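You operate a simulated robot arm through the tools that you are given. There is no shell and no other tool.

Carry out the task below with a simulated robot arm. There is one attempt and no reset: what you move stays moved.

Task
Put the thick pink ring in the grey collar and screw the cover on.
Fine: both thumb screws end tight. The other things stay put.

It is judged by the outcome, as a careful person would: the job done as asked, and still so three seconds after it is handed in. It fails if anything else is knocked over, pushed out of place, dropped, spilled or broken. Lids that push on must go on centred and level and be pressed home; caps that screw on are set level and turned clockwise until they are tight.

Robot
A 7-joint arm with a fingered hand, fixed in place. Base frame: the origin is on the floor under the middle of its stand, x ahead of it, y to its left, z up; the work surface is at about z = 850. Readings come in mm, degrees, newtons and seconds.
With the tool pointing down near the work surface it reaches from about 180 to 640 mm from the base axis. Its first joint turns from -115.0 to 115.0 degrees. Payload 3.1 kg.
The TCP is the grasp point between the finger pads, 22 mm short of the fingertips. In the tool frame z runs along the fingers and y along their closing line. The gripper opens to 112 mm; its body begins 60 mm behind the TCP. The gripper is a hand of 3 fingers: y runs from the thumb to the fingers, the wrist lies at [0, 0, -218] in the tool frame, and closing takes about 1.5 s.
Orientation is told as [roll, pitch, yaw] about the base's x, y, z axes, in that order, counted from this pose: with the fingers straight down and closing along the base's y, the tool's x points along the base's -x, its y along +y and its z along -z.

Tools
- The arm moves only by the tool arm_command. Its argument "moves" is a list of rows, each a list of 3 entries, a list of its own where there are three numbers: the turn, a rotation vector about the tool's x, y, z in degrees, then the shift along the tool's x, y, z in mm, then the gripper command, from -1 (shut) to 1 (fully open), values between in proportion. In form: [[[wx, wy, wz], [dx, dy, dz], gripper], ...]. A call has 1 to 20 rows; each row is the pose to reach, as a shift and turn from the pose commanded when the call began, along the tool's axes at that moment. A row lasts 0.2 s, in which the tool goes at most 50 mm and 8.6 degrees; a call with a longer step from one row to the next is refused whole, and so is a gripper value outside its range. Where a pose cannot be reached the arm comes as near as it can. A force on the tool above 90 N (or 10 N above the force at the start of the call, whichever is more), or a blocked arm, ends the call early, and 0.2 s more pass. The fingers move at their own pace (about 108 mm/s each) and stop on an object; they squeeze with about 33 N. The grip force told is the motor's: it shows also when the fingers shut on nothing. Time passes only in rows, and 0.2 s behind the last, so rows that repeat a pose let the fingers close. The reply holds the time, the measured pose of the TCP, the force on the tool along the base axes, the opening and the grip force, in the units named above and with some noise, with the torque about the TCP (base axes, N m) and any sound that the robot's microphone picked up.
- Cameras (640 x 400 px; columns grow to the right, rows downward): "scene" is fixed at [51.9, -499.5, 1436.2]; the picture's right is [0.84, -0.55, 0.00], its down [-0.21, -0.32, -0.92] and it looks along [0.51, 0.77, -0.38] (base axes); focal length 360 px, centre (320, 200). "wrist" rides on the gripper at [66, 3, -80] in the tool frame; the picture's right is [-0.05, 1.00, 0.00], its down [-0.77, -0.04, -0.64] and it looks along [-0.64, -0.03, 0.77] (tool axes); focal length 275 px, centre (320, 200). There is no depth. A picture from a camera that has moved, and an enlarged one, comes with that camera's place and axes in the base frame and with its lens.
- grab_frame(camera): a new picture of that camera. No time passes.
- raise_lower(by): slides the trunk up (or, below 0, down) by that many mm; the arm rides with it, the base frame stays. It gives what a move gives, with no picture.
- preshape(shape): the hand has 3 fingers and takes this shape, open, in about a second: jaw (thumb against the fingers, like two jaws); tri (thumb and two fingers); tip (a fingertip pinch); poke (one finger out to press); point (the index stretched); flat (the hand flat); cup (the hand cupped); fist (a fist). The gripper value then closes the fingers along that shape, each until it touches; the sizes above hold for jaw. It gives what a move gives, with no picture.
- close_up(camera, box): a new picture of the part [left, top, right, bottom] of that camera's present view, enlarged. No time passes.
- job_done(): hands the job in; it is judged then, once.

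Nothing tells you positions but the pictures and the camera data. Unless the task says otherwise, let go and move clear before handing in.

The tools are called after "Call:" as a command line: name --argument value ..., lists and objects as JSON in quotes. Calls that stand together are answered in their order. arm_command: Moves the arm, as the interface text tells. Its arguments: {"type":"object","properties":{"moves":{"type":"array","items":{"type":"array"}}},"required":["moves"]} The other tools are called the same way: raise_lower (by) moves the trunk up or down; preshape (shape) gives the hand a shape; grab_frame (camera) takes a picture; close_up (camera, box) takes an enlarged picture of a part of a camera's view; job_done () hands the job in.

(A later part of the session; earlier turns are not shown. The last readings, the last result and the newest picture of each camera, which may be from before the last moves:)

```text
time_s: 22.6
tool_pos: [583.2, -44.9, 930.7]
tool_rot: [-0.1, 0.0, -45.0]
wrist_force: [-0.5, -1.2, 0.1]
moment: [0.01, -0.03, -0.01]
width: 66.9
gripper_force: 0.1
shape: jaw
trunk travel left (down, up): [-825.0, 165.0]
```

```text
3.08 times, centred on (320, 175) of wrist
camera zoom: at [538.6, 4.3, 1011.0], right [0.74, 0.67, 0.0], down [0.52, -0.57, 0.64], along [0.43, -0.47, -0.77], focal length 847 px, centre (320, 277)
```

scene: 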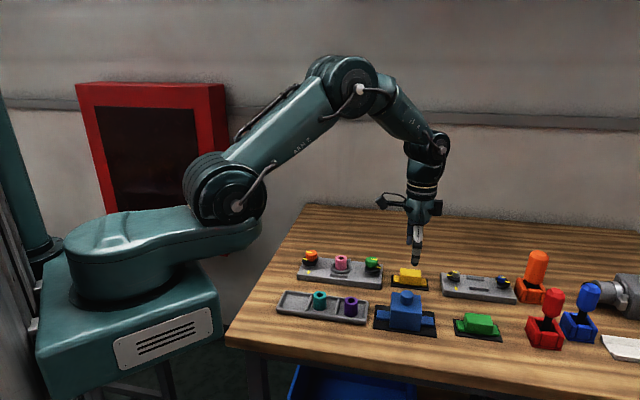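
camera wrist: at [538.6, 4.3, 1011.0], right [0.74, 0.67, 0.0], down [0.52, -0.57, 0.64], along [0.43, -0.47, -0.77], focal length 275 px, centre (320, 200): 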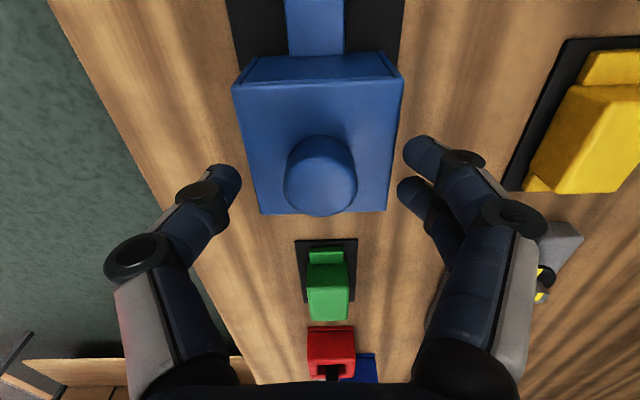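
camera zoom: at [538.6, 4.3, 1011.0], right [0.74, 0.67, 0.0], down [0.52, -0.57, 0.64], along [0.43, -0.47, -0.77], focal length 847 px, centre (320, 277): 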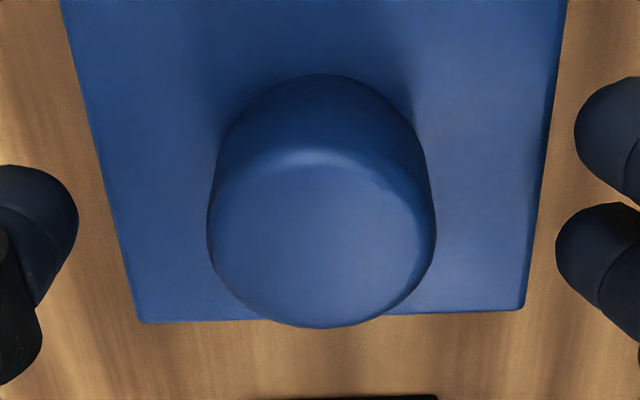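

The fingertips sit about 3 mm above the cover's top and the knob is centred between them. I'll close on it.

Call:
arm_command --moves '[[[0, 0, 0], [0.5, 0, 1], -0.2], [[0, 0, 0], [0.5, 0, 1], -0.5], [[0, 0, 0], [0.5, 0, 1], -1], [[0, 0, 0], [0.5, 0, 1], -1], [[0, 0, 0], [0.5, 0, 1], -1], [[0, 0, 0], [0.5, 0, 1], -1], [[0, 0, 0], [0.5, 0, 1], -1]]'

Call:
close_up --camera "scene" --box '[375, 270, 435, 335]'

Call:
close_up --camera "wrist" --box '[200, 40, 440, 260]'

```text
time_s: 24.2
tool_pos: [583.1, -45.8, 929.6]
tool_rot: [0.1, 0.1, -45.1]
wrist_force: [0.2, -0.3, 0.5]
moment: [0.0, 0.02, 0.0]
width: 21.0
gripper_force: 32.8
shape: jaw
trunk travel left (down, up): [-825.0, 165.0]
```

```text
6.15 times, centred on (405, 302) of scene
camera zoom: at [51.9, -499.5, 1436.2], right [0.84, -0.55, 0.0], down [-0.21, -0.32, -0.92], along [0.51, 0.77, -0.38], focal length 2213 px, centre (-203, -431)
```

zoom: 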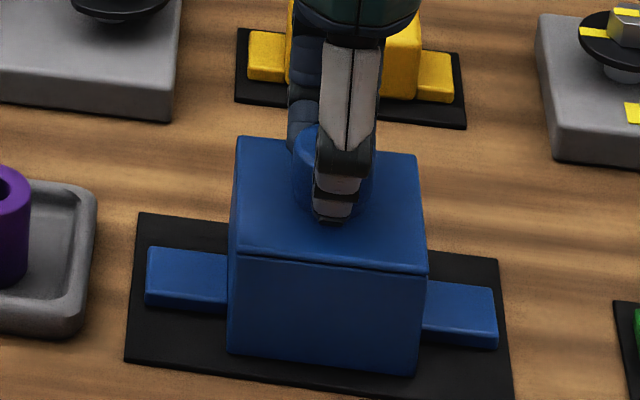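

```text
1.82 times, centred on (320, 150) of wrist
camera zoom: at [538.3, 4.6, 1009.9], right [0.74, 0.67, 0.0], down [0.52, -0.57, 0.64], along [0.43, -0.47, -0.77], focal length 500 px, centre (320, 291)
```

zoom: 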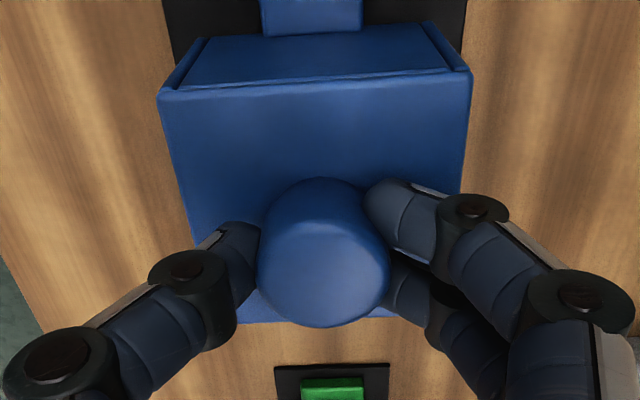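

The cover's knob is gripped. I'll lift slowly at first, then higher.

Call:
arm_command --moves '[[[0, 0, 0], [0, 0, -5], -1], [[0, 0, 0], [0, 0, -12], -1], [[0, 0, 0], [0, 0, -25], -1], [[0, 0, 0], [0, 0, -45], -1], [[0, 0, 0], [0, 0, -70], -1], [[0, 0, 0], [0, 0, -95], -1], [[0, 0, 0], [0, 0, -120], -1], [[0, 0, 0], [0, 0, -130], -1], [[0, 0, 0], [0, 0, -130], -1]]'

Call:
grab_frame --camera "scene"

Call:
grab_frame --camera "wrist"

```text
time_s: 26.2
tool_pos: [581.9, -45.5, 1060.4]
tool_rot: [-0.1, 0.1, -45.0]
wrist_force: [-0.1, -0.4, -1.1]
moment: [0.02, 0.0, -0.02]
width: 20.5
gripper_force: 32.3
shape: jaw
trunk travel left (down, up): [-825.0, 165.0]
```

```text
taken
```

scene: 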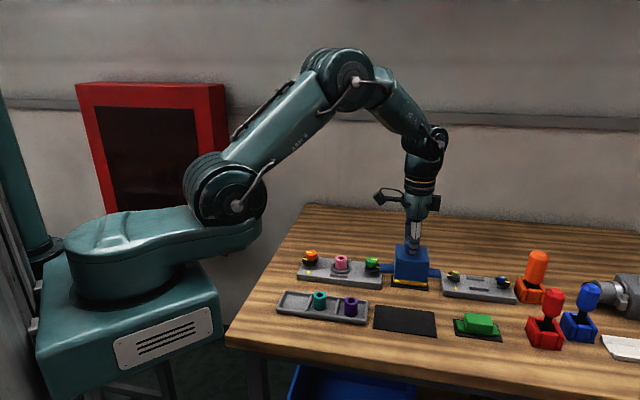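

```text
taken
camera wrist: at [538.3, 5.1, 1140.5], right [0.74, 0.67, 0.0], down [0.52, -0.57, 0.64], along [0.43, -0.47, -0.77], focal length 275 px, centre (320, 200)
```

wrist: 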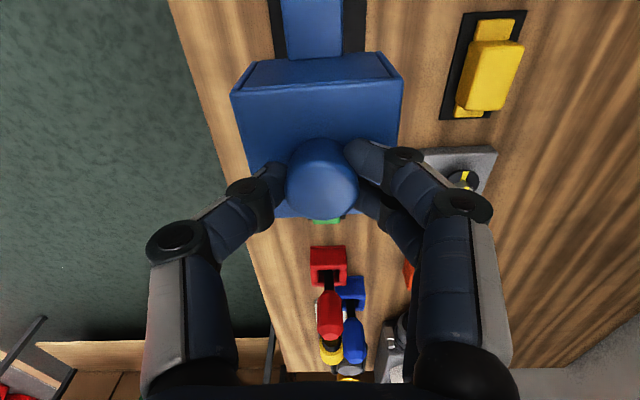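

Call:
close_up --camera "wrist" --box '[210, 0, 430, 230]'

Call:
close_up --camera "scene" --box '[370, 220, 460, 300]'

```text
1.74 times, centred on (320, 115) of wrist
camera zoom: at [538.3, 5.1, 1140.5], right [0.74, 0.67, 0.0], down [0.52, -0.57, 0.64], along [0.43, -0.47, -0.77], focal length 479 px, centre (320, 348)
```

zoom: 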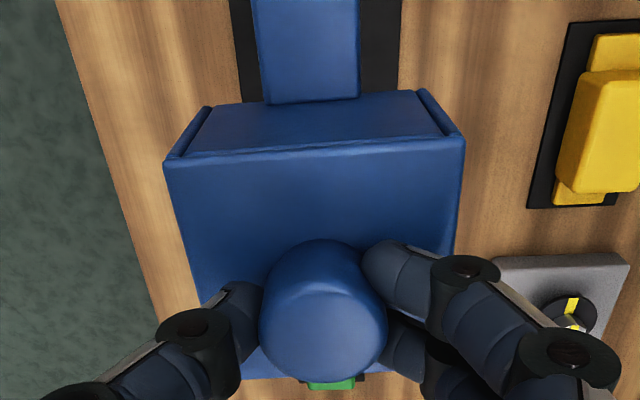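

```text
5.00 times, centred on (415, 260) of scene
camera zoom: at [51.9, -499.5, 1436.2], right [0.84, -0.55, 0.0], down [-0.21, -0.32, -0.92], along [0.51, 0.77, -0.38], focal length 1798 px, centre (-155, -100)
```

zoom: 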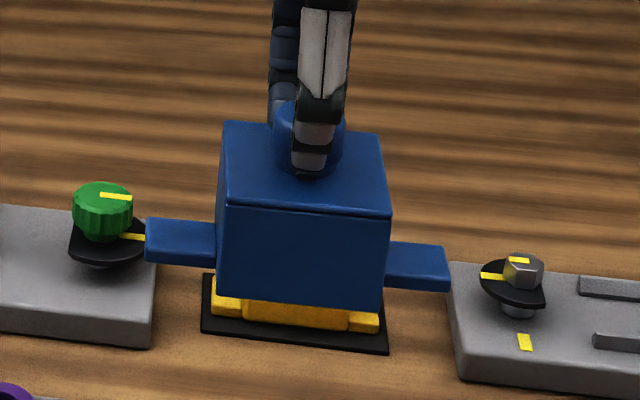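

Call:
close_up --camera "wrist" --box '[220, 30, 320, 230]'

Call:
close_up --camera "wrist" --box '[320, 30, 420, 230]'

Call:
close_up --camera "wrist" --box '[220, 0, 420, 110]'

```text
2.00 times, centred on (270, 130) of wrist
camera zoom: at [538.3, 5.1, 1140.5], right [0.74, 0.67, 0.0], down [0.52, -0.57, 0.64], along [0.43, -0.47, -0.77], focal length 551 px, centre (420, 340)
```

zoom: 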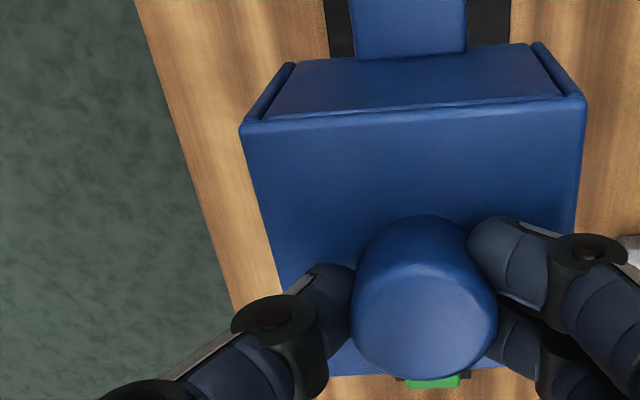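

```text
2.00 times, centred on (370, 130) of wrist
camera zoom: at [538.3, 5.1, 1140.5], right [0.74, 0.67, 0.0], down [0.52, -0.57, 0.64], along [0.43, -0.47, -0.77], focal length 551 px, centre (220, 340)
```

zoom: 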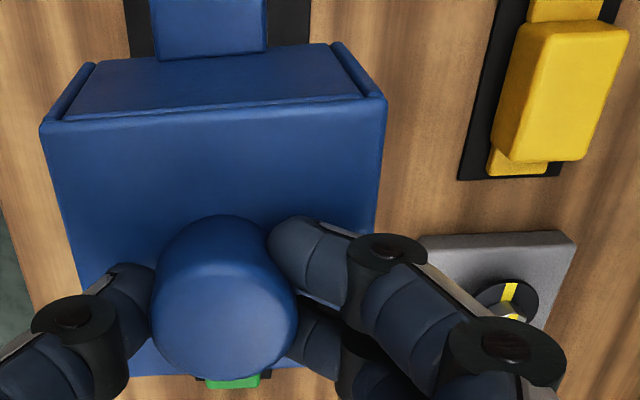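

```text
3.20 times, centred on (320, 55) of wrist
camera zoom: at [538.3, 5.1, 1140.5], right [0.74, 0.67, 0.0], down [0.52, -0.57, 0.64], along [0.43, -0.47, -0.77], focal length 881 px, centre (320, 664)
```

zoom: 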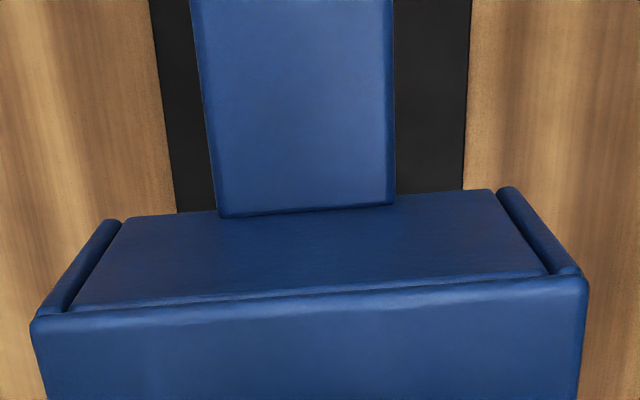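

The cover hangs level but turned about 2.6° in the grip, so I'll rotate it back while carrying it over the station at height.

Call:
arm_command --moves '[[[0, 0, 0.3], [12, 11, 0], -1], [[0, 0, 0.6], [34, 30, 0], -1], [[0, 0, 1], [58, 52, 0], -1], [[0, 0, 1.4], [84, 75, 0], -1], [[0, 0, 1.8], [110, 98, 0], -1], [[0, 0, 2.2], [134, 120, 0], -1], [[0, 0, 2.6], [156, 140, 0], -1], [[0, 0, 2.6], [168, 150, 0], -1], [[0, 0, 2.6], [173.5, 155.1, 0], -1], [[0, 0, 2.6], [173.5, 155.1, 0], -1], [[0, 0, 2.6], [173.5, 155.1, 0], -1]]'

Call:
grab_frame --camera "wrist"

Call:
close_up --camera "scene" --box '[290, 190, 390, 300]'

```text
time_s: 28.6
tool_pos: [571.0, 187.2, 1060.6]
tool_rot: [0.0, 0.0, -47.6]
wrist_force: [0.5, 0.7, -1.1]
moment: [0.02, -0.01, 0.0]
width: 20.7
gripper_force: 33.4
shape: jaw
trunk travel left (down, up): [-825.0, 165.0]
```

```text
taken
camera wrist: at [527.3, 239.6, 1139.5], right [0.77, 0.64, 0.0], down [0.49, -0.59, 0.64], along [0.41, -0.49, -0.77], focal length 275 px, centre (320, 200)
```

wrist: 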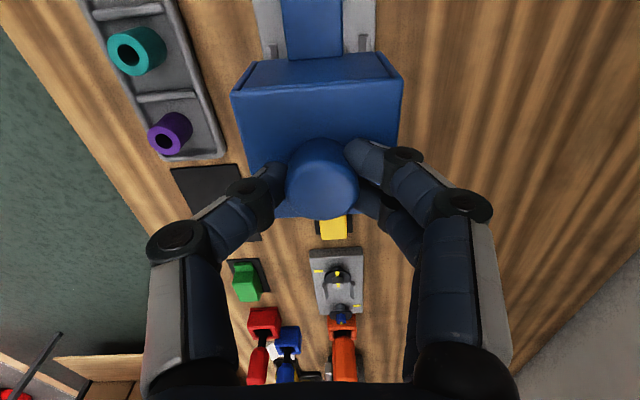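

```text
3.64 times, centred on (340, 245) of scene
camera zoom: at [51.9, -499.5, 1436.2], right [0.84, -0.55, 0.0], down [-0.21, -0.32, -0.92], along [0.51, 0.77, -0.38], focal length 1308 px, centre (247, 36)
```

zoom: 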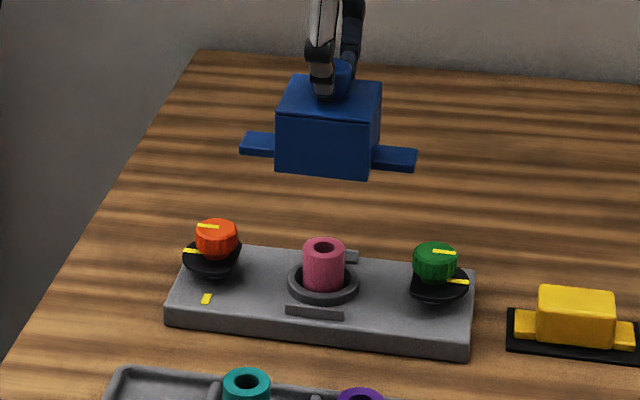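

Call:
close_up --camera "wrist" --box '[220, 0, 420, 110]'

```text
3.20 times, centred on (320, 55) of wrist
camera zoom: at [527.3, 239.6, 1139.5], right [0.77, 0.64, 0.0], down [0.49, -0.59, 0.64], along [0.41, -0.49, -0.77], focal length 881 px, centre (320, 664)
```

zoom: 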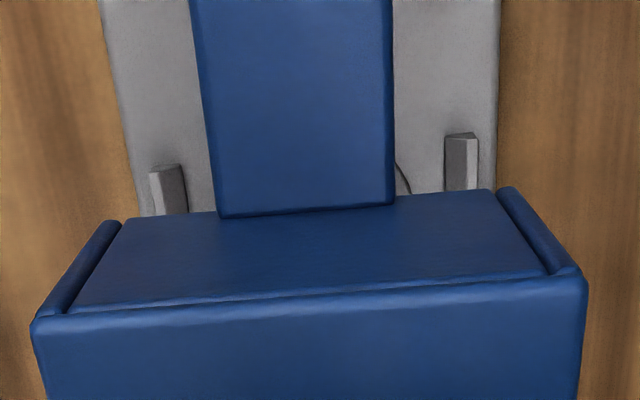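

The cover and station headings agree. I'll apply a small correction and lower until the cover is just above the ring, then check from the side.

Call:
arm_command --moves '[[[0, 0, 0], [-0.3, -0.5, 15], -1], [[0, 0, 0], [-0.7, -1, 32], -1], [[0, 0, 0], [-0.7, -1, 50], -1], [[0, 0, 0], [-0.7, -1, 62], -1], [[0, 0, 0], [-0.7, -1, 68], -1], [[0, 0, 0], [-0.7, -1, 68], -1], [[0, 0, 0], [-0.7, -1, 68], -1]]'

Call:
close_up --camera "scene" --box '[295, 220, 385, 295]'

Call:
close_up --camera "wrist" --box '[220, 0, 420, 110]'

```text
time_s: 30.2
tool_pos: [569.9, 185.5, 994.1]
tool_rot: [0.1, -0.1, -47.7]
wrist_force: [-0.3, 0.0, -0.8]
moment: [-0.01, -0.01, 0.0]
width: 21.0
gripper_force: 33.0
shape: jaw
trunk travel left (down, up): [-825.0, 165.0]
```

```text
5.33 times, centred on (340, 258) of scene
camera zoom: at [51.9, -499.5, 1436.2], right [0.84, -0.55, 0.0], down [-0.21, -0.32, -0.92], along [0.51, 0.77, -0.38], focal length 1918 px, centre (213, -107)
```

zoom: 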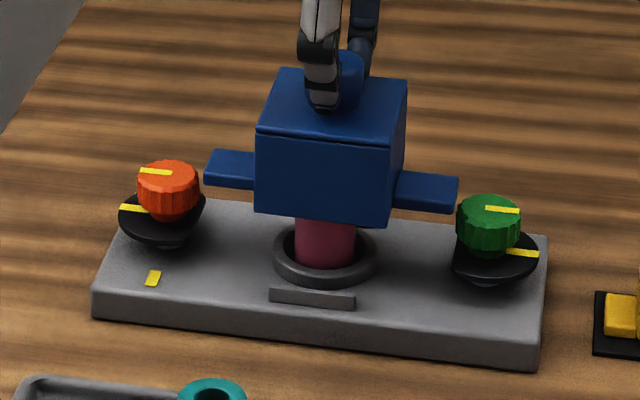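

```text
3.20 times, centred on (320, 55) of wrist
camera zoom: at [527.2, 237.8, 1071.8], right [0.77, 0.64, 0.0], down [0.49, -0.59, 0.64], along [0.41, -0.49, -0.77], focal length 881 px, centre (320, 664)
```

zoom: 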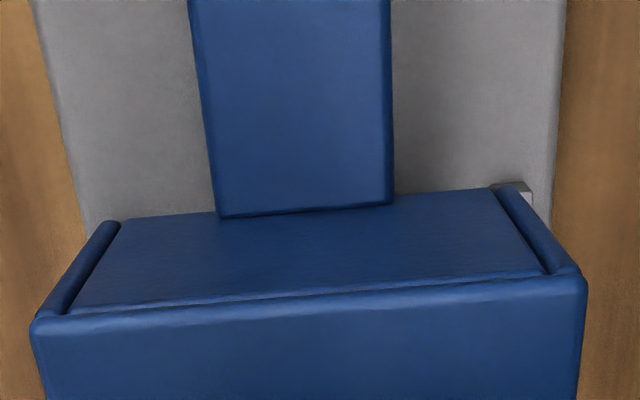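

Alignment looks good: the ring is under the open cover and the tabs point at the screws. I'll lower further to just above the guides.

Call:
arm_command --moves '[[[0, 0, -0.3], [0, 0.3, 10], -1], [[0, 0, -0.5], [0, 0.3, 20], -1], [[0, 0, -0.5], [0, 0.3, 28], -1], [[0, 0, -0.5], [0, 0.3, 33], -1], [[0, 0, -0.5], [0, 0.3, 33], -1], [[0, 0, -0.5], [0, 0.3, 33], -1]]'

Call:
close_up --camera "scene" --box '[295, 220, 385, 295]'

Call:
close_up --camera "wrist" --box '[200, 0, 440, 200]'

```text
time_s: 31.6
tool_pos: [569.4, 184.6, 959.3]
tool_rot: [0.0, 0.0, -47.0]
wrist_force: [-0.1, 0.3, 0.1]
moment: [0.01, 0.0, -0.01]
width: 20.6
gripper_force: 32.6
shape: jaw
trunk travel left (down, up): [-825.0, 165.0]
```

```text
5.33 times, centred on (340, 258) of scene
camera zoom: at [51.9, -499.5, 1436.2], right [0.84, -0.55, 0.0], down [-0.21, -0.32, -0.92], along [0.51, 0.77, -0.38], focal length 1918 px, centre (213, -107)
```

zoom: 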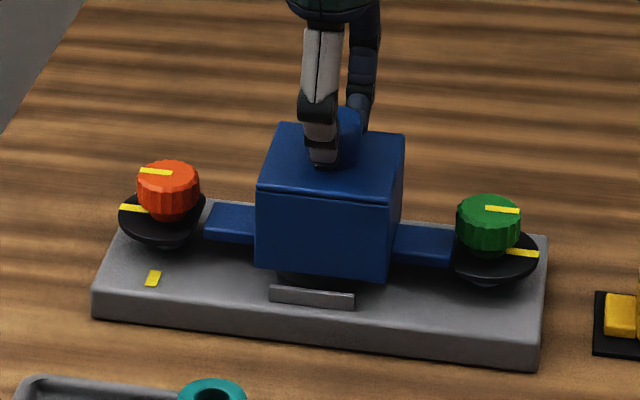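

```text
2.00 times, centred on (320, 100) of wrist
camera zoom: at [527.1, 237.6, 1039.0], right [0.76, 0.65, 0.0], down [0.5, -0.59, 0.64], along [0.41, -0.49, -0.77], focal length 551 px, centre (320, 400)
```

zoom: 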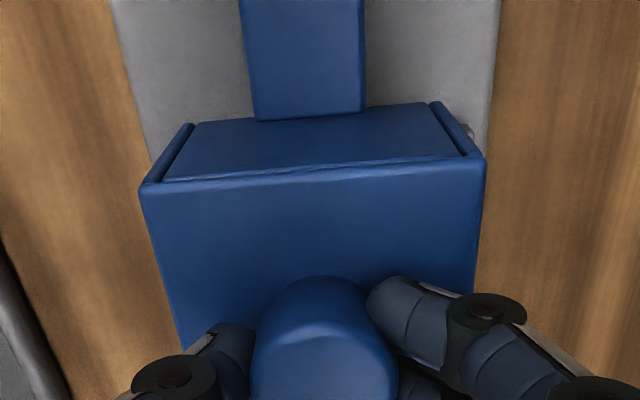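

Call:
close_up --camera "scene" --box '[308, 238, 348, 273]'

Call:
close_up --camera "scene" --box '[345, 240, 385, 275]'

Call:
grab_frame --camera "wrist"

```text
11.43 times, centred on (328, 256) of scene
camera zoom: at [51.9, -499.5, 1436.2], right [0.84, -0.55, 0.0], down [-0.21, -0.32, -0.92], along [0.51, 0.77, -0.38], focal length 4110 px, centre (229, -434)
```

zoom: 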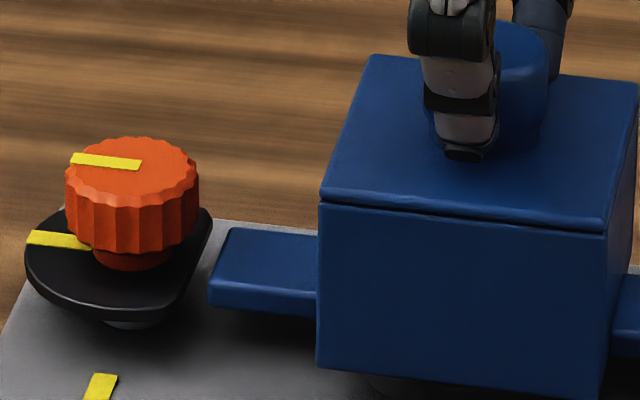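

```text
11.43 times, centred on (365, 258) of scene
camera zoom: at [51.9, -499.5, 1436.2], right [0.84, -0.55, 0.0], down [-0.21, -0.32, -0.92], along [0.51, 0.77, -0.38], focal length 4110 px, centre (-194, -457)
```

zoom: 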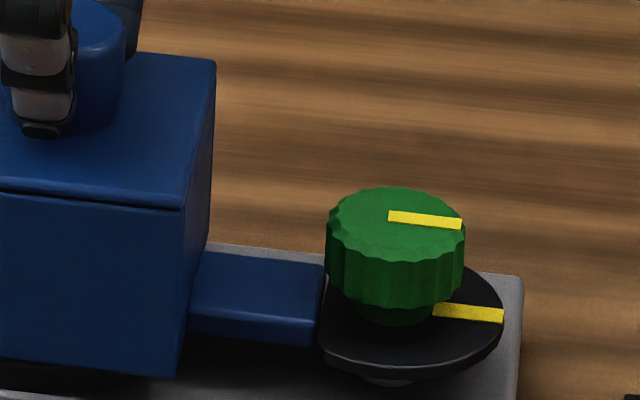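

```text
taken
camera wrist: at [527.1, 237.6, 1039.0], right [0.76, 0.65, 0.0], down [0.5, -0.59, 0.64], along [0.41, -0.49, -0.77], focal length 275 px, centre (320, 200)
```

wrist: 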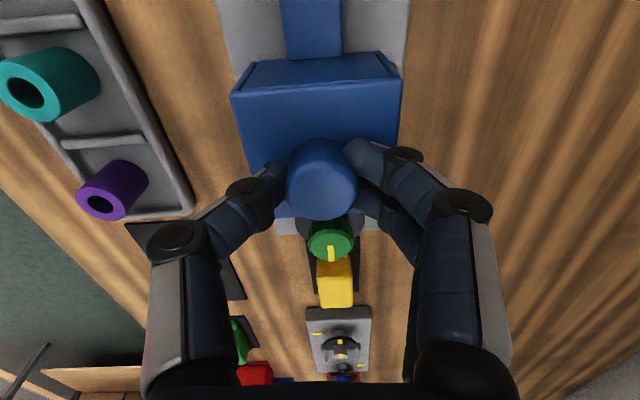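

From the side, the cover sits about 2.4 mm too far towards the green screw and roughly 1 mm towards the camera. I'll correct that before lowering onto the plate.

Call:
arm_command --moves '[[[0, 0, 0], [1.2, 0.5, 0], -1], [[0, 0, 0], [2.3, 1, 0], -1], [[0, 0, 0], [2.3, 1, 0], -1], [[0, 0, 0], [2.3, 1, 0], -1]]'

Call:
close_up --camera "scene" --box '[308, 238, 348, 273]'

Call:
close_up --camera "scene" --box '[345, 240, 385, 275]'

Call:
close_up --camera "scene" --box '[320, 248, 370, 290]'

```text
time_s: 32.6
tool_pos: [569.0, 187.9, 959.1]
tool_rot: [0.0, 0.0, -47.1]
wrist_force: [-0.7, -0.3, -1.4]
moment: [-0.03, 0.0, 0.01]
width: 20.5
gripper_force: 32.7
shape: jaw
trunk travel left (down, up): [-825.0, 165.0]
```

```text
11.43 times, centred on (328, 256) of scene
camera zoom: at [51.9, -499.5, 1436.2], right [0.84, -0.55, 0.0], down [-0.21, -0.32, -0.92], along [0.51, 0.77, -0.38], focal length 4110 px, centre (229, -434)
```

zoom: 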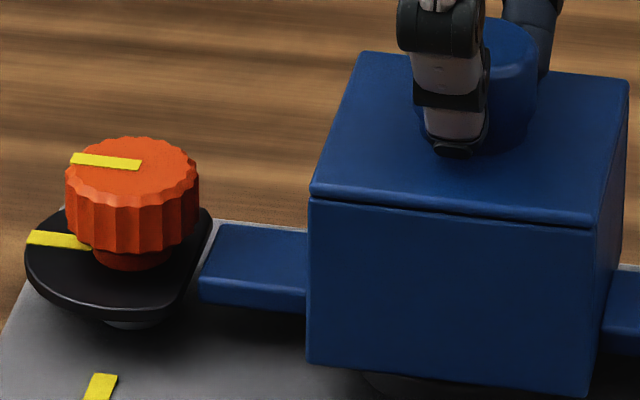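

```text
11.43 times, centred on (365, 258) of scene
camera zoom: at [51.9, -499.5, 1436.2], right [0.84, -0.55, 0.0], down [-0.21, -0.32, -0.92], along [0.51, 0.77, -0.38], focal length 4110 px, centre (-194, -457)
```

zoom: 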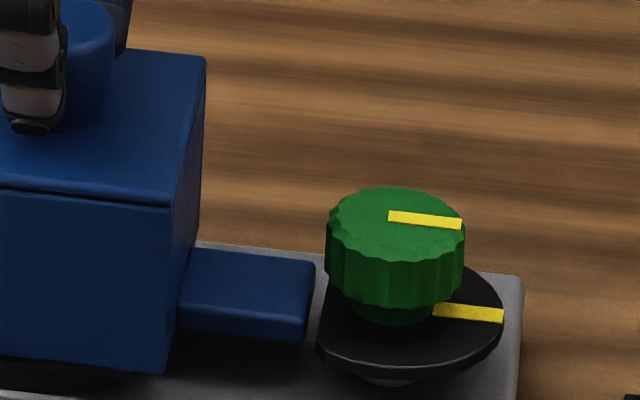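

```text
9.52 times, centred on (345, 269) of scene
camera zoom: at [51.9, -499.5, 1436.2], right [0.84, -0.55, 0.0], down [-0.21, -0.32, -0.92], along [0.51, 0.77, -0.38], focal length 3425 px, centre (82, -457)
```

zoom: 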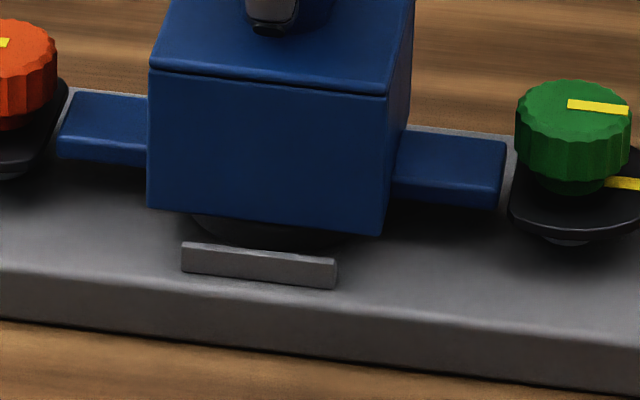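

The gaps at both tab ends are now even. I'll lower gently in small steps and watch the force for any contact with the guides.

Call:
arm_command --moves '[[[0, 0, 0], [0, 0, 2], -1], [[0, 0, 0], [0, 0, 4], -1], [[0, 0, 0], [0, 0, 6], -1], [[0, 0, 0], [0, 0, 8], -1], [[0, 0, 0], [0, 0, 8], -1]]'

Call:
close_up --camera "scene" --box '[320, 248, 370, 290]'

Call:
close_up --camera "wrist" --box '[200, 0, 440, 200]'

```text
time_s: 33.8
tool_pos: [570.0, 188.3, 951.9]
tool_rot: [0.0, 0.0, -47.1]
wrist_force: [-0.6, -0.5, -1.2]
moment: [-0.01, 0.02, -0.01]
width: 20.8
gripper_force: 33.2
shape: jaw
trunk travel left (down, up): [-825.0, 165.0]
```

```text
9.52 times, centred on (345, 269) of scene
camera zoom: at [51.9, -499.5, 1436.2], right [0.84, -0.55, 0.0], down [-0.21, -0.32, -0.92], along [0.51, 0.77, -0.38], focal length 3425 px, centre (82, -457)
```

zoom: 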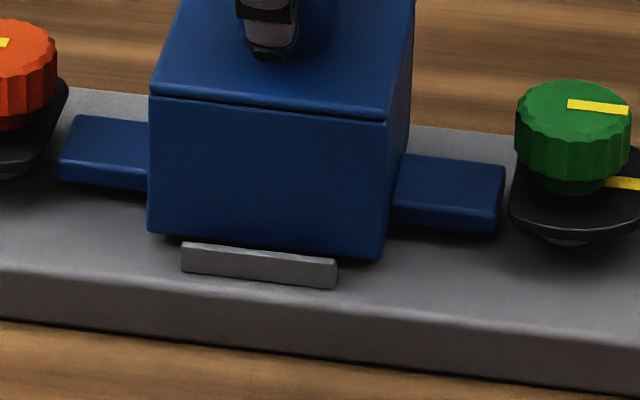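

```text
2.00 times, centred on (320, 100) of wrist
camera zoom: at [526.0, 240.0, 1031.0], right [0.76, 0.65, 0.0], down [0.5, -0.59, 0.64], along [0.41, -0.49, -0.77], focal length 551 px, centre (320, 400)
```

zoom: 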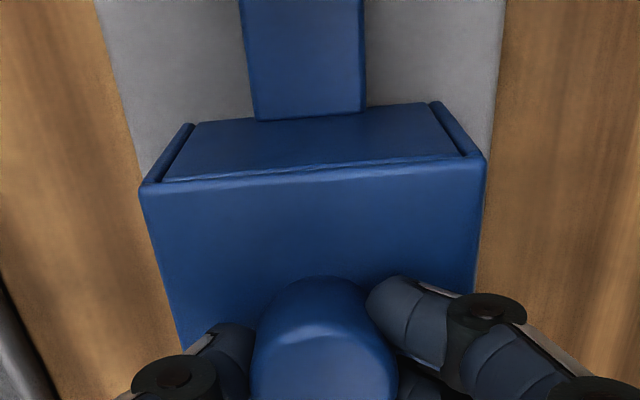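

No contact yet; the bottom edge is level with the guide tops. I'll continue slowly.

Call:
arm_command --moves '[[[0, 0, 0], [0, 0, 1], -1], [[0, 0, 0], [0, 0, 2], -1], [[0, 0, 0], [0, 0, 3], -1], [[0, 0, 0], [0, 0, 3], -1]]'

Call:
close_up --camera "scene" --box '[320, 248, 370, 290]'

```text
time_s: 34.8
tool_pos: [570.4, 189.2, 948.4]
tool_rot: [0.0, 0.0, -47.1]
wrist_force: [0.6, 0.0, -0.8]
moment: [-0.04, 0.01, 0.01]
width: 20.6
gripper_force: 32.7
shape: jaw
trunk travel left (down, up): [-825.0, 165.0]
```

```text
9.52 times, centred on (345, 269) of scene
camera zoom: at [51.9, -499.5, 1436.2], right [0.84, -0.55, 0.0], down [-0.21, -0.32, -0.92], along [0.51, 0.77, -0.38], focal length 3425 px, centre (82, -457)
```

zoom: 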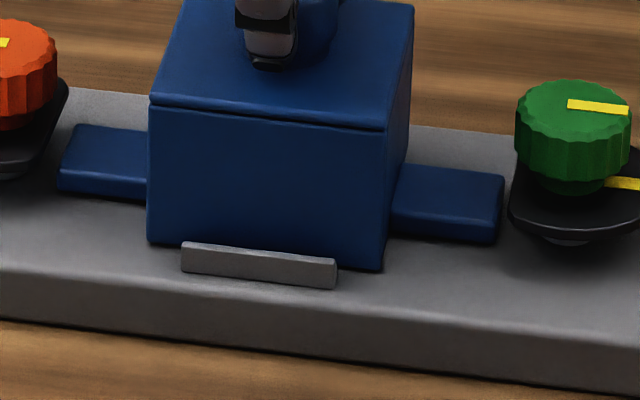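

The cover has entered between the guides without any contact. I'll go on down until it seats.

Call:
arm_command --moves '[[[0, 0, 0], [0, 0, 1], -1], [[0, 0, 0], [0, 0, 2], -1], [[0, 0, 0], [0, 0, 3], -1], [[0, 0, 0], [0, 0, 3], -1]]'

Call:
close_up --camera "scene" --box '[320, 248, 370, 290]'

```text
time_s: 35.8
tool_pos: [568.0, 187.5, 945.7]
tool_rot: [0.1, -0.1, -47.1]
wrist_force: [1.1, -0.3, 8.8]
moment: [-0.01, -0.03, -0.01]
width: 20.9
gripper_force: 32.8
shape: jaw
trunk travel left (down, up): [-825.0, 165.0]
```

```text
9.52 times, centred on (345, 269) of scene
camera zoom: at [51.9, -499.5, 1436.2], right [0.84, -0.55, 0.0], down [-0.21, -0.32, -0.92], along [0.51, 0.77, -0.38], focal length 3425 px, centre (82, -457)
```

zoom: 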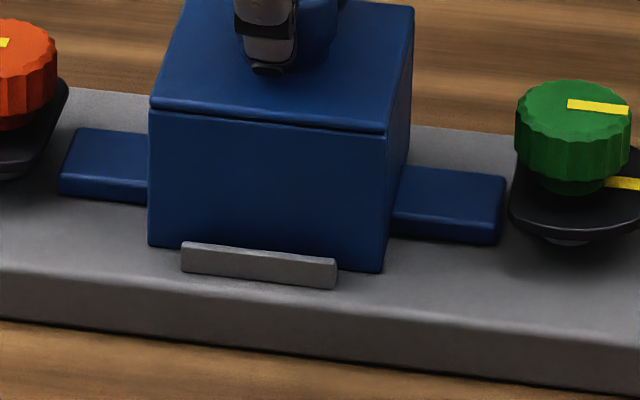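

There's about 9 N of contact. I'll check whether the cover is really down on the plate and level.

Call:
close_up --camera "scene" --box '[348, 262, 384, 286]'

Call:
close_up --camera "scene" --box '[320, 256, 356, 284]'

Call:
grab_frame --camera "wrist"

```text
16.00 times, centred on (366, 274) of scene
camera zoom: at [51.9, -499.5, 1436.2], right [0.84, -0.55, 0.0], down [-0.21, -0.32, -0.92], along [0.51, 0.77, -0.38], focal length 5755 px, centre (-416, -984)
```

zoom: 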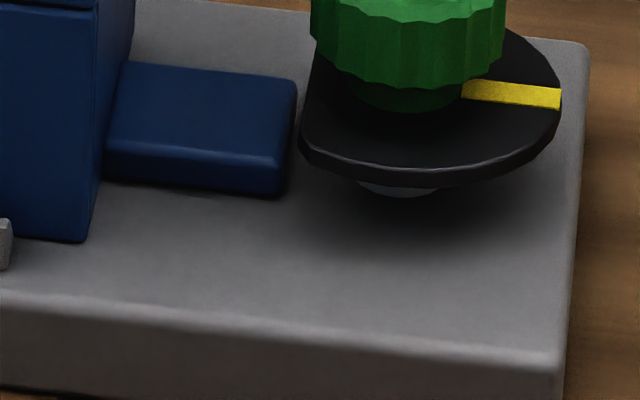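

```text
14.29 times, centred on (338, 270) of scene
camera zoom: at [51.9, -499.5, 1436.2], right [0.84, -0.55, 0.0], down [-0.21, -0.32, -0.92], along [0.51, 0.77, -0.38], focal length 5138 px, centre (63, -800)
```

zoom: 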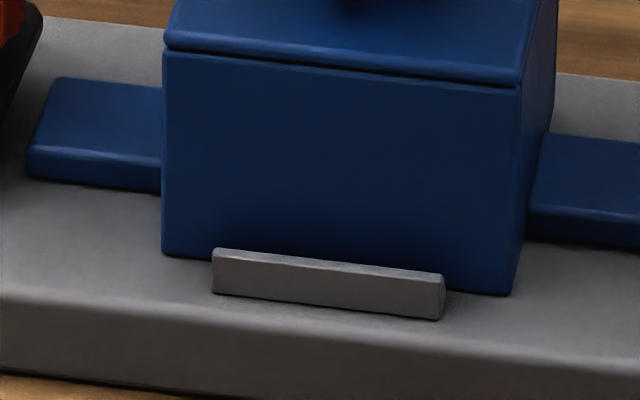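

```text
taken
camera wrist: at [525.5, 239.9, 1026.0], right [0.76, 0.65, 0.0], down [0.5, -0.59, 0.64], along [0.41, -0.48, -0.77], focal length 275 px, centre (320, 200)
```

wrist: 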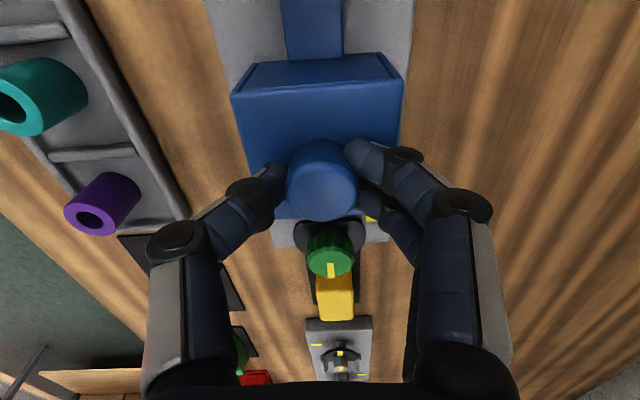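

It looks seated, with only contact shadows underneath. I'll press lightly to confirm it goes no lower.

Call:
arm_command --moves '[[[0, 0, 0], [0, 0, 1], -1], [[0, 0, 0], [0, 0, 2], -1], [[0, 0, 0], [0, 0, 2], -1]]'

Call:
close_up --camera "scene" --box '[320, 256, 356, 284]'

```text
time_s: 36.6
tool_pos: [567.7, 187.2, 945.7]
tool_rot: [0.2, -0.1, -47.1]
wrist_force: [5.6, 0.4, 24.2]
moment: [0.06, -0.14, -0.01]
width: 21.6
gripper_force: 32.7
shape: jaw
trunk travel left (down, up): [-825.0, 165.0]
```

```text
14.29 times, centred on (338, 270) of scene
camera zoom: at [51.9, -499.5, 1436.2], right [0.84, -0.55, 0.0], down [-0.21, -0.32, -0.92], along [0.51, 0.77, -0.38], focal length 5138 px, centre (63, -800)
```

zoom: 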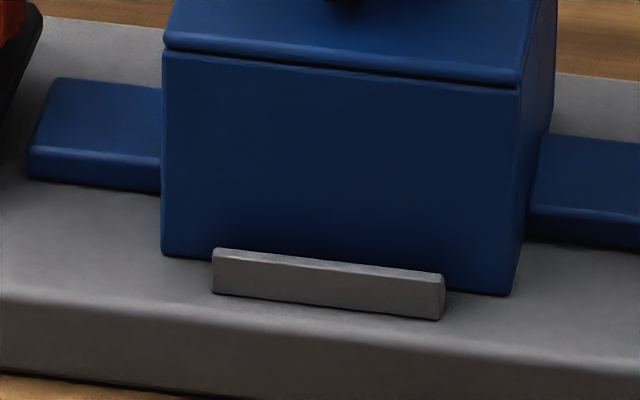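

It's firmly seated: 24 N produced no movement. I'll relieve the load, open gently and rise away.

Call:
arm_command --moves '[[[0, 0, 0], [0, 0, -2], -1], [[0, 0, 0], [0, 0, -3.5], -1], [[0, 0, 0], [0, 0, -3.5], -0.6], [[0, 0, 0], [0, 0, -3.5], -0.45], [[0, 0, 0], [0, 0, -3.5], -0.3], [[0, 0, 0], [0, 0, -4], -0.1], [[0, 0, 0], [0, 0, -4], 0.1], [[0, 0, 0], [0, 0, -4], 0.1]]'

Call:
close_up --camera "scene" --box '[300, 230, 390, 295]'

```text
time_s: 38.4
tool_pos: [568.7, 187.7, 947.5]
tool_rot: [0.0, 0.0, -47.1]
wrist_force: [0.0, -0.6, -0.6]
moment: [0.01, 0.02, -0.01]
width: 60.8
gripper_force: 0.0
shape: jaw
trunk travel left (down, up): [-825.0, 165.0]
```

```text
6.15 times, centred on (345, 262) of scene
camera zoom: at [51.9, -499.5, 1436.2], right [0.84, -0.55, 0.0], down [-0.21, -0.32, -0.92], along [0.51, 0.77, -0.38], focal length 2213 px, centre (166, -185)
```

zoom: 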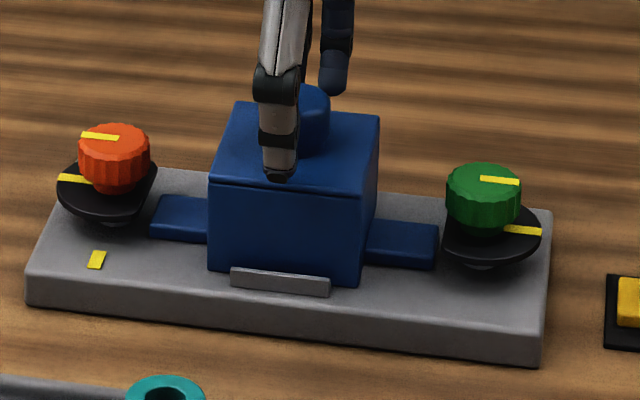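

The cover is released and in place. I'll rise clear and move above the orange screw to measure it.

Call:
arm_command --moves '[[[0, 0, 0], [0, 0, -12], 0.14], [[0, 0, 0], [0, 0, -30], 0.14], [[0, 0, 0], [0, 0, -52], 0.14], [[0, 0, 0], [10, 0, -66], 0.14], [[0, 0, 0], [30, -1, -68], 0.14], [[0, 0, 0], [55, -1.5, -68], 0.14], [[0, 0, 0], [75, -2, -68], 0.14], [[0, 0, 0], [83.7, -2.1, -68], 0.14], [[0, 0, 0], [83.7, -2.1, -68], 0.14], [[0, 0, 0], [83.7, -2.1, -68], 0.14]]'

Call:
grab_frame --camera "wrist"

Call:
close_up --camera "scene" --box '[290, 230, 390, 300]'

```text
time_s: 40.6
tool_pos: [510.3, 248.0, 1014.7]
tool_rot: [0.0, 0.0, -47.1]
wrist_force: [-0.4, 0.6, 0.7]
moment: [0.01, 0.0, -0.03]
width: 63.5
gripper_force: 0.1
shape: jaw
trunk travel left (down, up): [-825.0, 165.0]
```

```text
taken
camera wrist: at [466.7, 300.5, 1094.4], right [0.76, 0.65, 0.0], down [0.5, -0.59, 0.64], along [0.41, -0.49, -0.77], focal length 275 px, centre (320, 200)
```

wrist: 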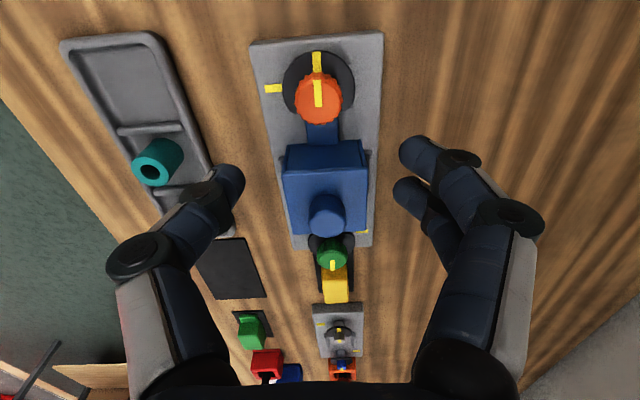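

```text
5.71 times, centred on (340, 265) of scene
camera zoom: at [51.9, -499.5, 1436.2], right [0.84, -0.55, 0.0], down [-0.21, -0.32, -0.92], along [0.51, 0.77, -0.38], focal length 2055 px, centre (206, -171)
```

zoom: 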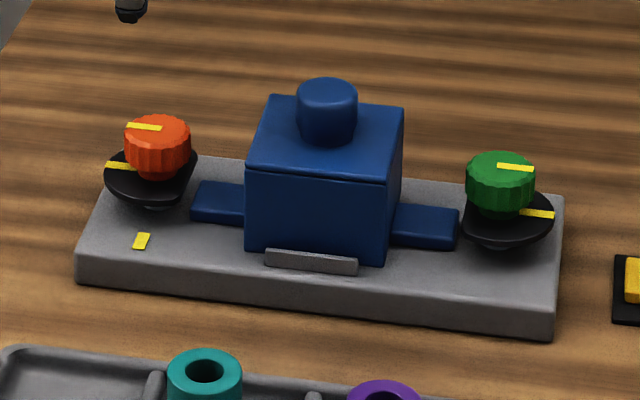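

Call:
close_up --camera "wrist" --box '[240, 30, 400, 160]'

Call:
close_up --camera "wrist" --box '[250, 120, 410, 290]'

```text
3.08 times, centred on (320, 95) of wrist
camera zoom: at [466.7, 300.5, 1094.4], right [0.76, 0.65, 0.0], down [0.5, -0.59, 0.64], along [0.41, -0.49, -0.77], focal length 847 px, centre (320, 523)
```

zoom: 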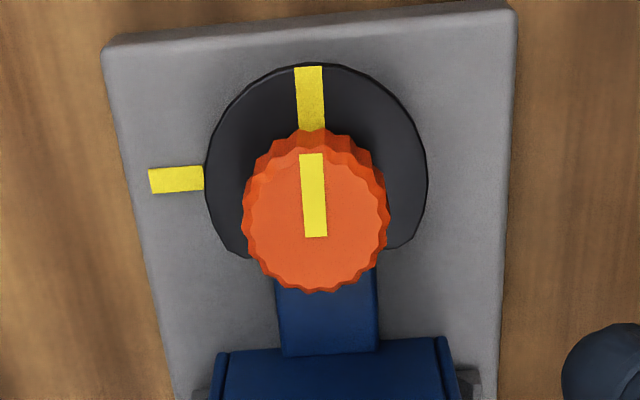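

```text
2.35 times, centred on (330, 205) of wrist
camera zoom: at [466.7, 300.5, 1094.4], right [0.76, 0.65, 0.0], down [0.5, -0.59, 0.64], along [0.41, -0.49, -0.77], focal length 648 px, centre (296, 188)
```

zoom: 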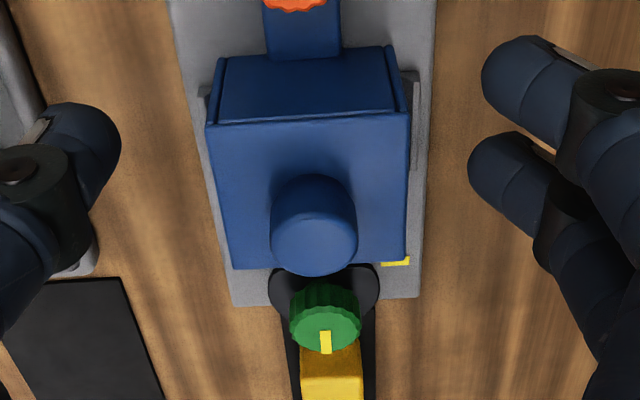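

The knob axis is about 2 mm ahead of the tool axis, with its top near z = 907. Before gripping, I'll find out up here how far the wrist can yaw counter-clockwise, so I can plan long clockwise strokes.

Call:
arm_command --moves '[[[0, 0, -8], [-1, 0, 0], 0], [[0, 0, -16], [-2.1, -0.5, 0], 0], [[0, 0, -24], [-2.1, -0.5, 0], 0], [[0, 0, -32], [-2.1, -0.5, 0], 0], [[0, 0, -40], [-2.1, -0.5, 0], 0], [[0, 0, -48], [-2.1, -0.5, 0], 0], [[0, 0, -56], [-2.1, -0.5, 0], 0], [[0, 0, -64], [-2.1, -0.5, 0], 0], [[0, 0, -72], [-2.1, -0.5, 0], 0], [[0, 0, -80], [-2.1, -0.5, 0], 0], [[0, 0, -88], [-2.1, -0.5, 0], 0], [[0, 0, -96], [-2.1, -0.5, 0], 0], [[0, 0, -104], [-2.1, -0.5, 0], 0], [[0, 0, -112], [-2.1, -0.5, 0], 0], [[0, 0, -120], [-2.1, -0.5, 0], 0], [[0, 0, -128], [-2.1, -0.5, 0], 0], [[0, 0, -136], [-2.1, -0.5, 0], 0], [[0, 0, -144], [-2.1, -0.5, 0], 0], [[0, 0, -152], [-2.1, -0.5, 0], 0], [[0, 0, -160], [-2.1, -0.5, 0], 0]]'

Call:
grab_frame --camera "wrist"

Call:
grab_frame --camera "scene"

```text
time_s: 44.8
tool_pos: [511.5, 246.5, 1015.5]
tool_rot: [-0.1, -0.1, 113.1]
wrist_force: [-1.0, 0.0, 0.4]
moment: [0.0, -0.05, 0.02]
width: 56.6
gripper_force: 0.1
shape: jaw
trunk travel left (down, up): [-825.0, 165.0]
```

```text
taken
camera wrist: at [534.0, 185.7, 1095.0], right [-0.94, -0.35, 0.0], down [-0.27, 0.72, 0.64], along [-0.22, 0.6, -0.77], focal length 275 px, centre (320, 200)
```

wrist: 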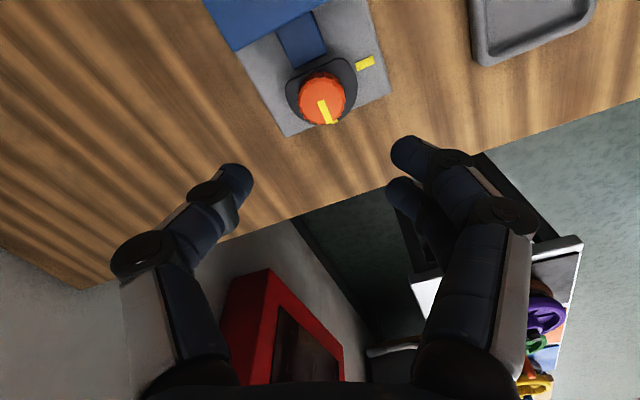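

```text
taken
```

scene: 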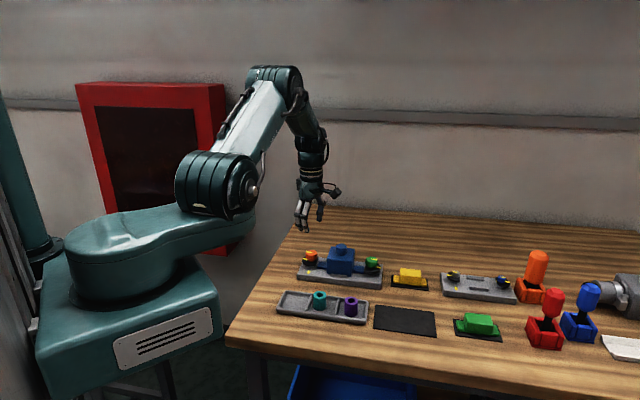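

Yaw 113° is reachable. I'll try further to see the limit.

Call:
arm_command --moves '[[[0, 0, -8], [0, 0, 0], 0], [[0, 0, -16], [0, 0, 0], 0], [[0, 0, -24], [0, 0, 0], 0], [[0, 0, -32], [0, 0, 0], 0], [[0, 0, -40], [0, 0, 0], 0], [[0, 0, -48], [0, 0, 0], 0], [[0, 0, -48], [0, 0, 0], 0]]'

```text
time_s: 46.4
tool_pos: [360.3, 206.4, 978.2]
tool_rot: [0.3, 3.5, 162.4]
wrist_force: [3.9, -4.1, 0.3]
moment: [0.38, 0.41, -0.02]
width: 56.0
gripper_force: 0.0
shape: jaw
out of reach, approached as far as the arm can: row 2, 3, 4, 5, 6, 7
trunk travel left (down, up): [-825.0, 165.0]
```

That went past the wrist limit (about +121 to +128°) and the arm swung aside, though still high above everything. I'll check the scene before returning.

Call:
grab_frame --camera "scene"

Call:
grab_frame --camera "wrist"

```text
taken
```

scene: 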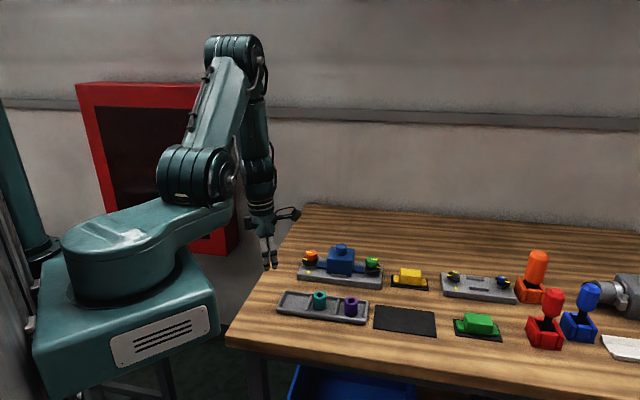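

```text
taken
camera wrist: at [417.0, 186.8, 1060.8], right [-0.35, -0.94, 0.0], down [-0.76, 0.28, 0.59], along [-0.55, 0.2, -0.81], focal length 275 px, centre (320, 200)
```

wrist: 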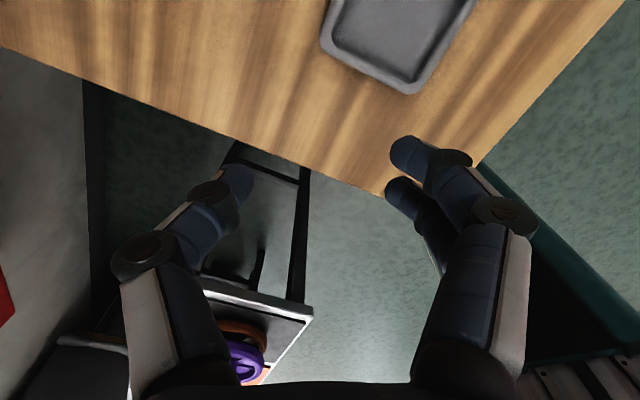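

Nothing was touched. I'll make a small turn back to see what the commanded pose is referenced to.

Call:
arm_command --moves '[[[0, 0, 6], [0, 0, 0], 0]]'

```text
time_s: 46.8
tool_pos: [369.5, 194.2, 976.8]
tool_rot: [0.0, 3.4, 152.8]
wrist_force: [-0.2, 0.7, 0.1]
moment: [-0.07, -0.02, -0.01]
width: 55.8
gripper_force: 0.0
shape: jaw
trunk travel left (down, up): [-825.0, 165.0]
```

The command is now referenced to the actual pose. First I'll level the tool and rise a little, then bring it back over the orange screw with the yaw inside its range.

Call:
arm_command --moves '[[[0, -1.7, 0], [0, 0, -12], 0], [[0, -3.4, 0], [0, 0, -25], 0], [[0, -3.4, 0], [0, 0, -38], 0], [[0, -3.4, 0], [0, 0, -38], 0]]'

```text
time_s: 47.8
tool_pos: [337.1, 176.1, 982.0]
tool_rot: [-0.2, 0.1, 152.8]
wrist_force: [-0.1, -0.4, -0.6]
moment: [0.01, 0.04, 0.0]
width: 56.1
gripper_force: 0.1
shape: jaw
out of reach, approached as far as the arm can: row 1, 2, 3, 4
trunk travel left (down, up): [-825.0, 165.0]
```

Call:
arm_command --moves '[[[0, 0, 8], [0, 0, 0], 0], [[0, 0, 16], [0, 0, 0], 0], [[0, 0, 24], [0, 0, 0], 0], [[0, 0, 32], [0, 0, 0], 0], [[0, 0, 40], [0, 0, 0], 0], [[0, 0, 48], [0, 0, 0], 0], [[0, 0, 56], [0, 0, 0], 0], [[0, 0, 64], [0, 0, 0], 0], [[0, 0, 64], [0, 0, 0], 0]]'

```text
time_s: 49.8
tool_pos: [338.2, 177.3, 981.0]
tool_rot: [0.0, -0.1, 88.7]
wrist_force: [-0.2, -0.1, 0.1]
moment: [-0.02, 0.0, 0.02]
width: 55.9
gripper_force: 0.1
shape: jaw
trunk travel left (down, up): [-825.0, 165.0]
```

The arm is free again. I'll go back above the orange screw at yaw 105°, inside the proven range (-47° to +113°), and plan two clockwise strokes.

Call:
arm_command --moves '[[[0, 0, 0], [-3, -6, -34], 0], [[0, 0, -2], [-12, -28, -34], 0], [[0, 0, -4], [-23, -54, -34], 0], [[0, 0, -7], [-34, -80, -34], 0], [[0, 0, -10], [-45, -107, -34], 0], [[0, 0, -13], [-56, -133, -34], 0], [[0, 0, -16.3], [-66, -156, -34], 0], [[0, 0, -16.3], [-72.7, -171.6, -34], 0], [[0, 0, -16.3], [-72.7, -171.6, -34], 0], [[0, 0, -16.3], [-72.7, -171.6, -34], 0]]'

Call:
grab_frame --camera "wrist"

Call:
close_up --camera "wrist" --box '[240, 30, 400, 160]'

```text
time_s: 52.0
tool_pos: [511.8, 243.8, 1014.2]
tool_rot: [0.0, -0.1, 105.3]
wrist_force: [0.5, -0.2, 0.6]
moment: [0.01, 0.0, 0.0]
width: 55.7
gripper_force: 0.1
shape: jaw
out of reach, approached as far as the arm can: row 1
trunk travel left (down, up): [-825.0, 165.0]
```

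```text
taken
camera wrist: at [526.0, 181.3, 1094.2], right [-0.98, -0.22, 0.0], down [-0.17, 0.75, 0.64], along [-0.14, 0.62, -0.77], focal length 275 px, centre (320, 200)
```

wrist: 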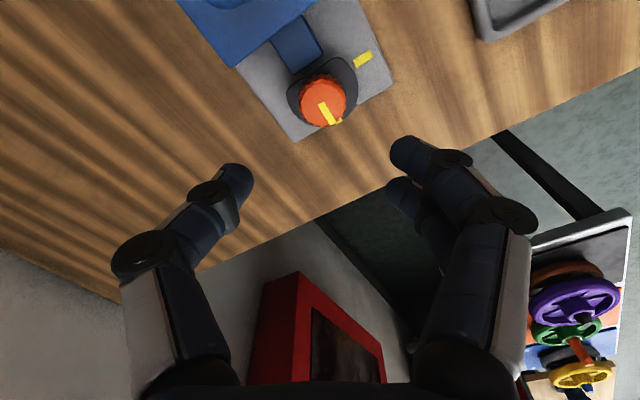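

```text
3.08 times, centred on (320, 95) of wrist
camera zoom: at [526.0, 181.3, 1094.2], right [-0.98, -0.22, 0.0], down [-0.17, 0.75, 0.64], along [-0.14, 0.62, -0.77], focal length 847 px, centre (320, 523)
```

zoom: 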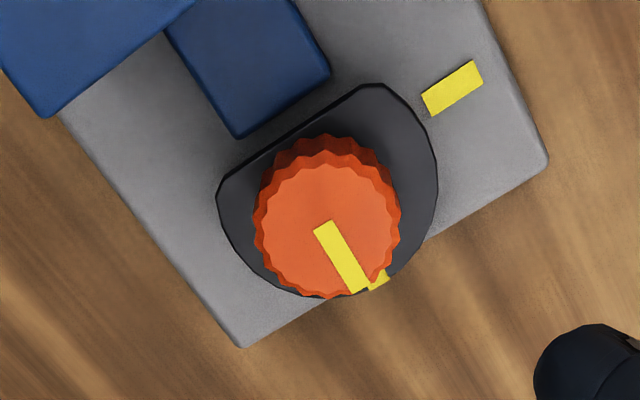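

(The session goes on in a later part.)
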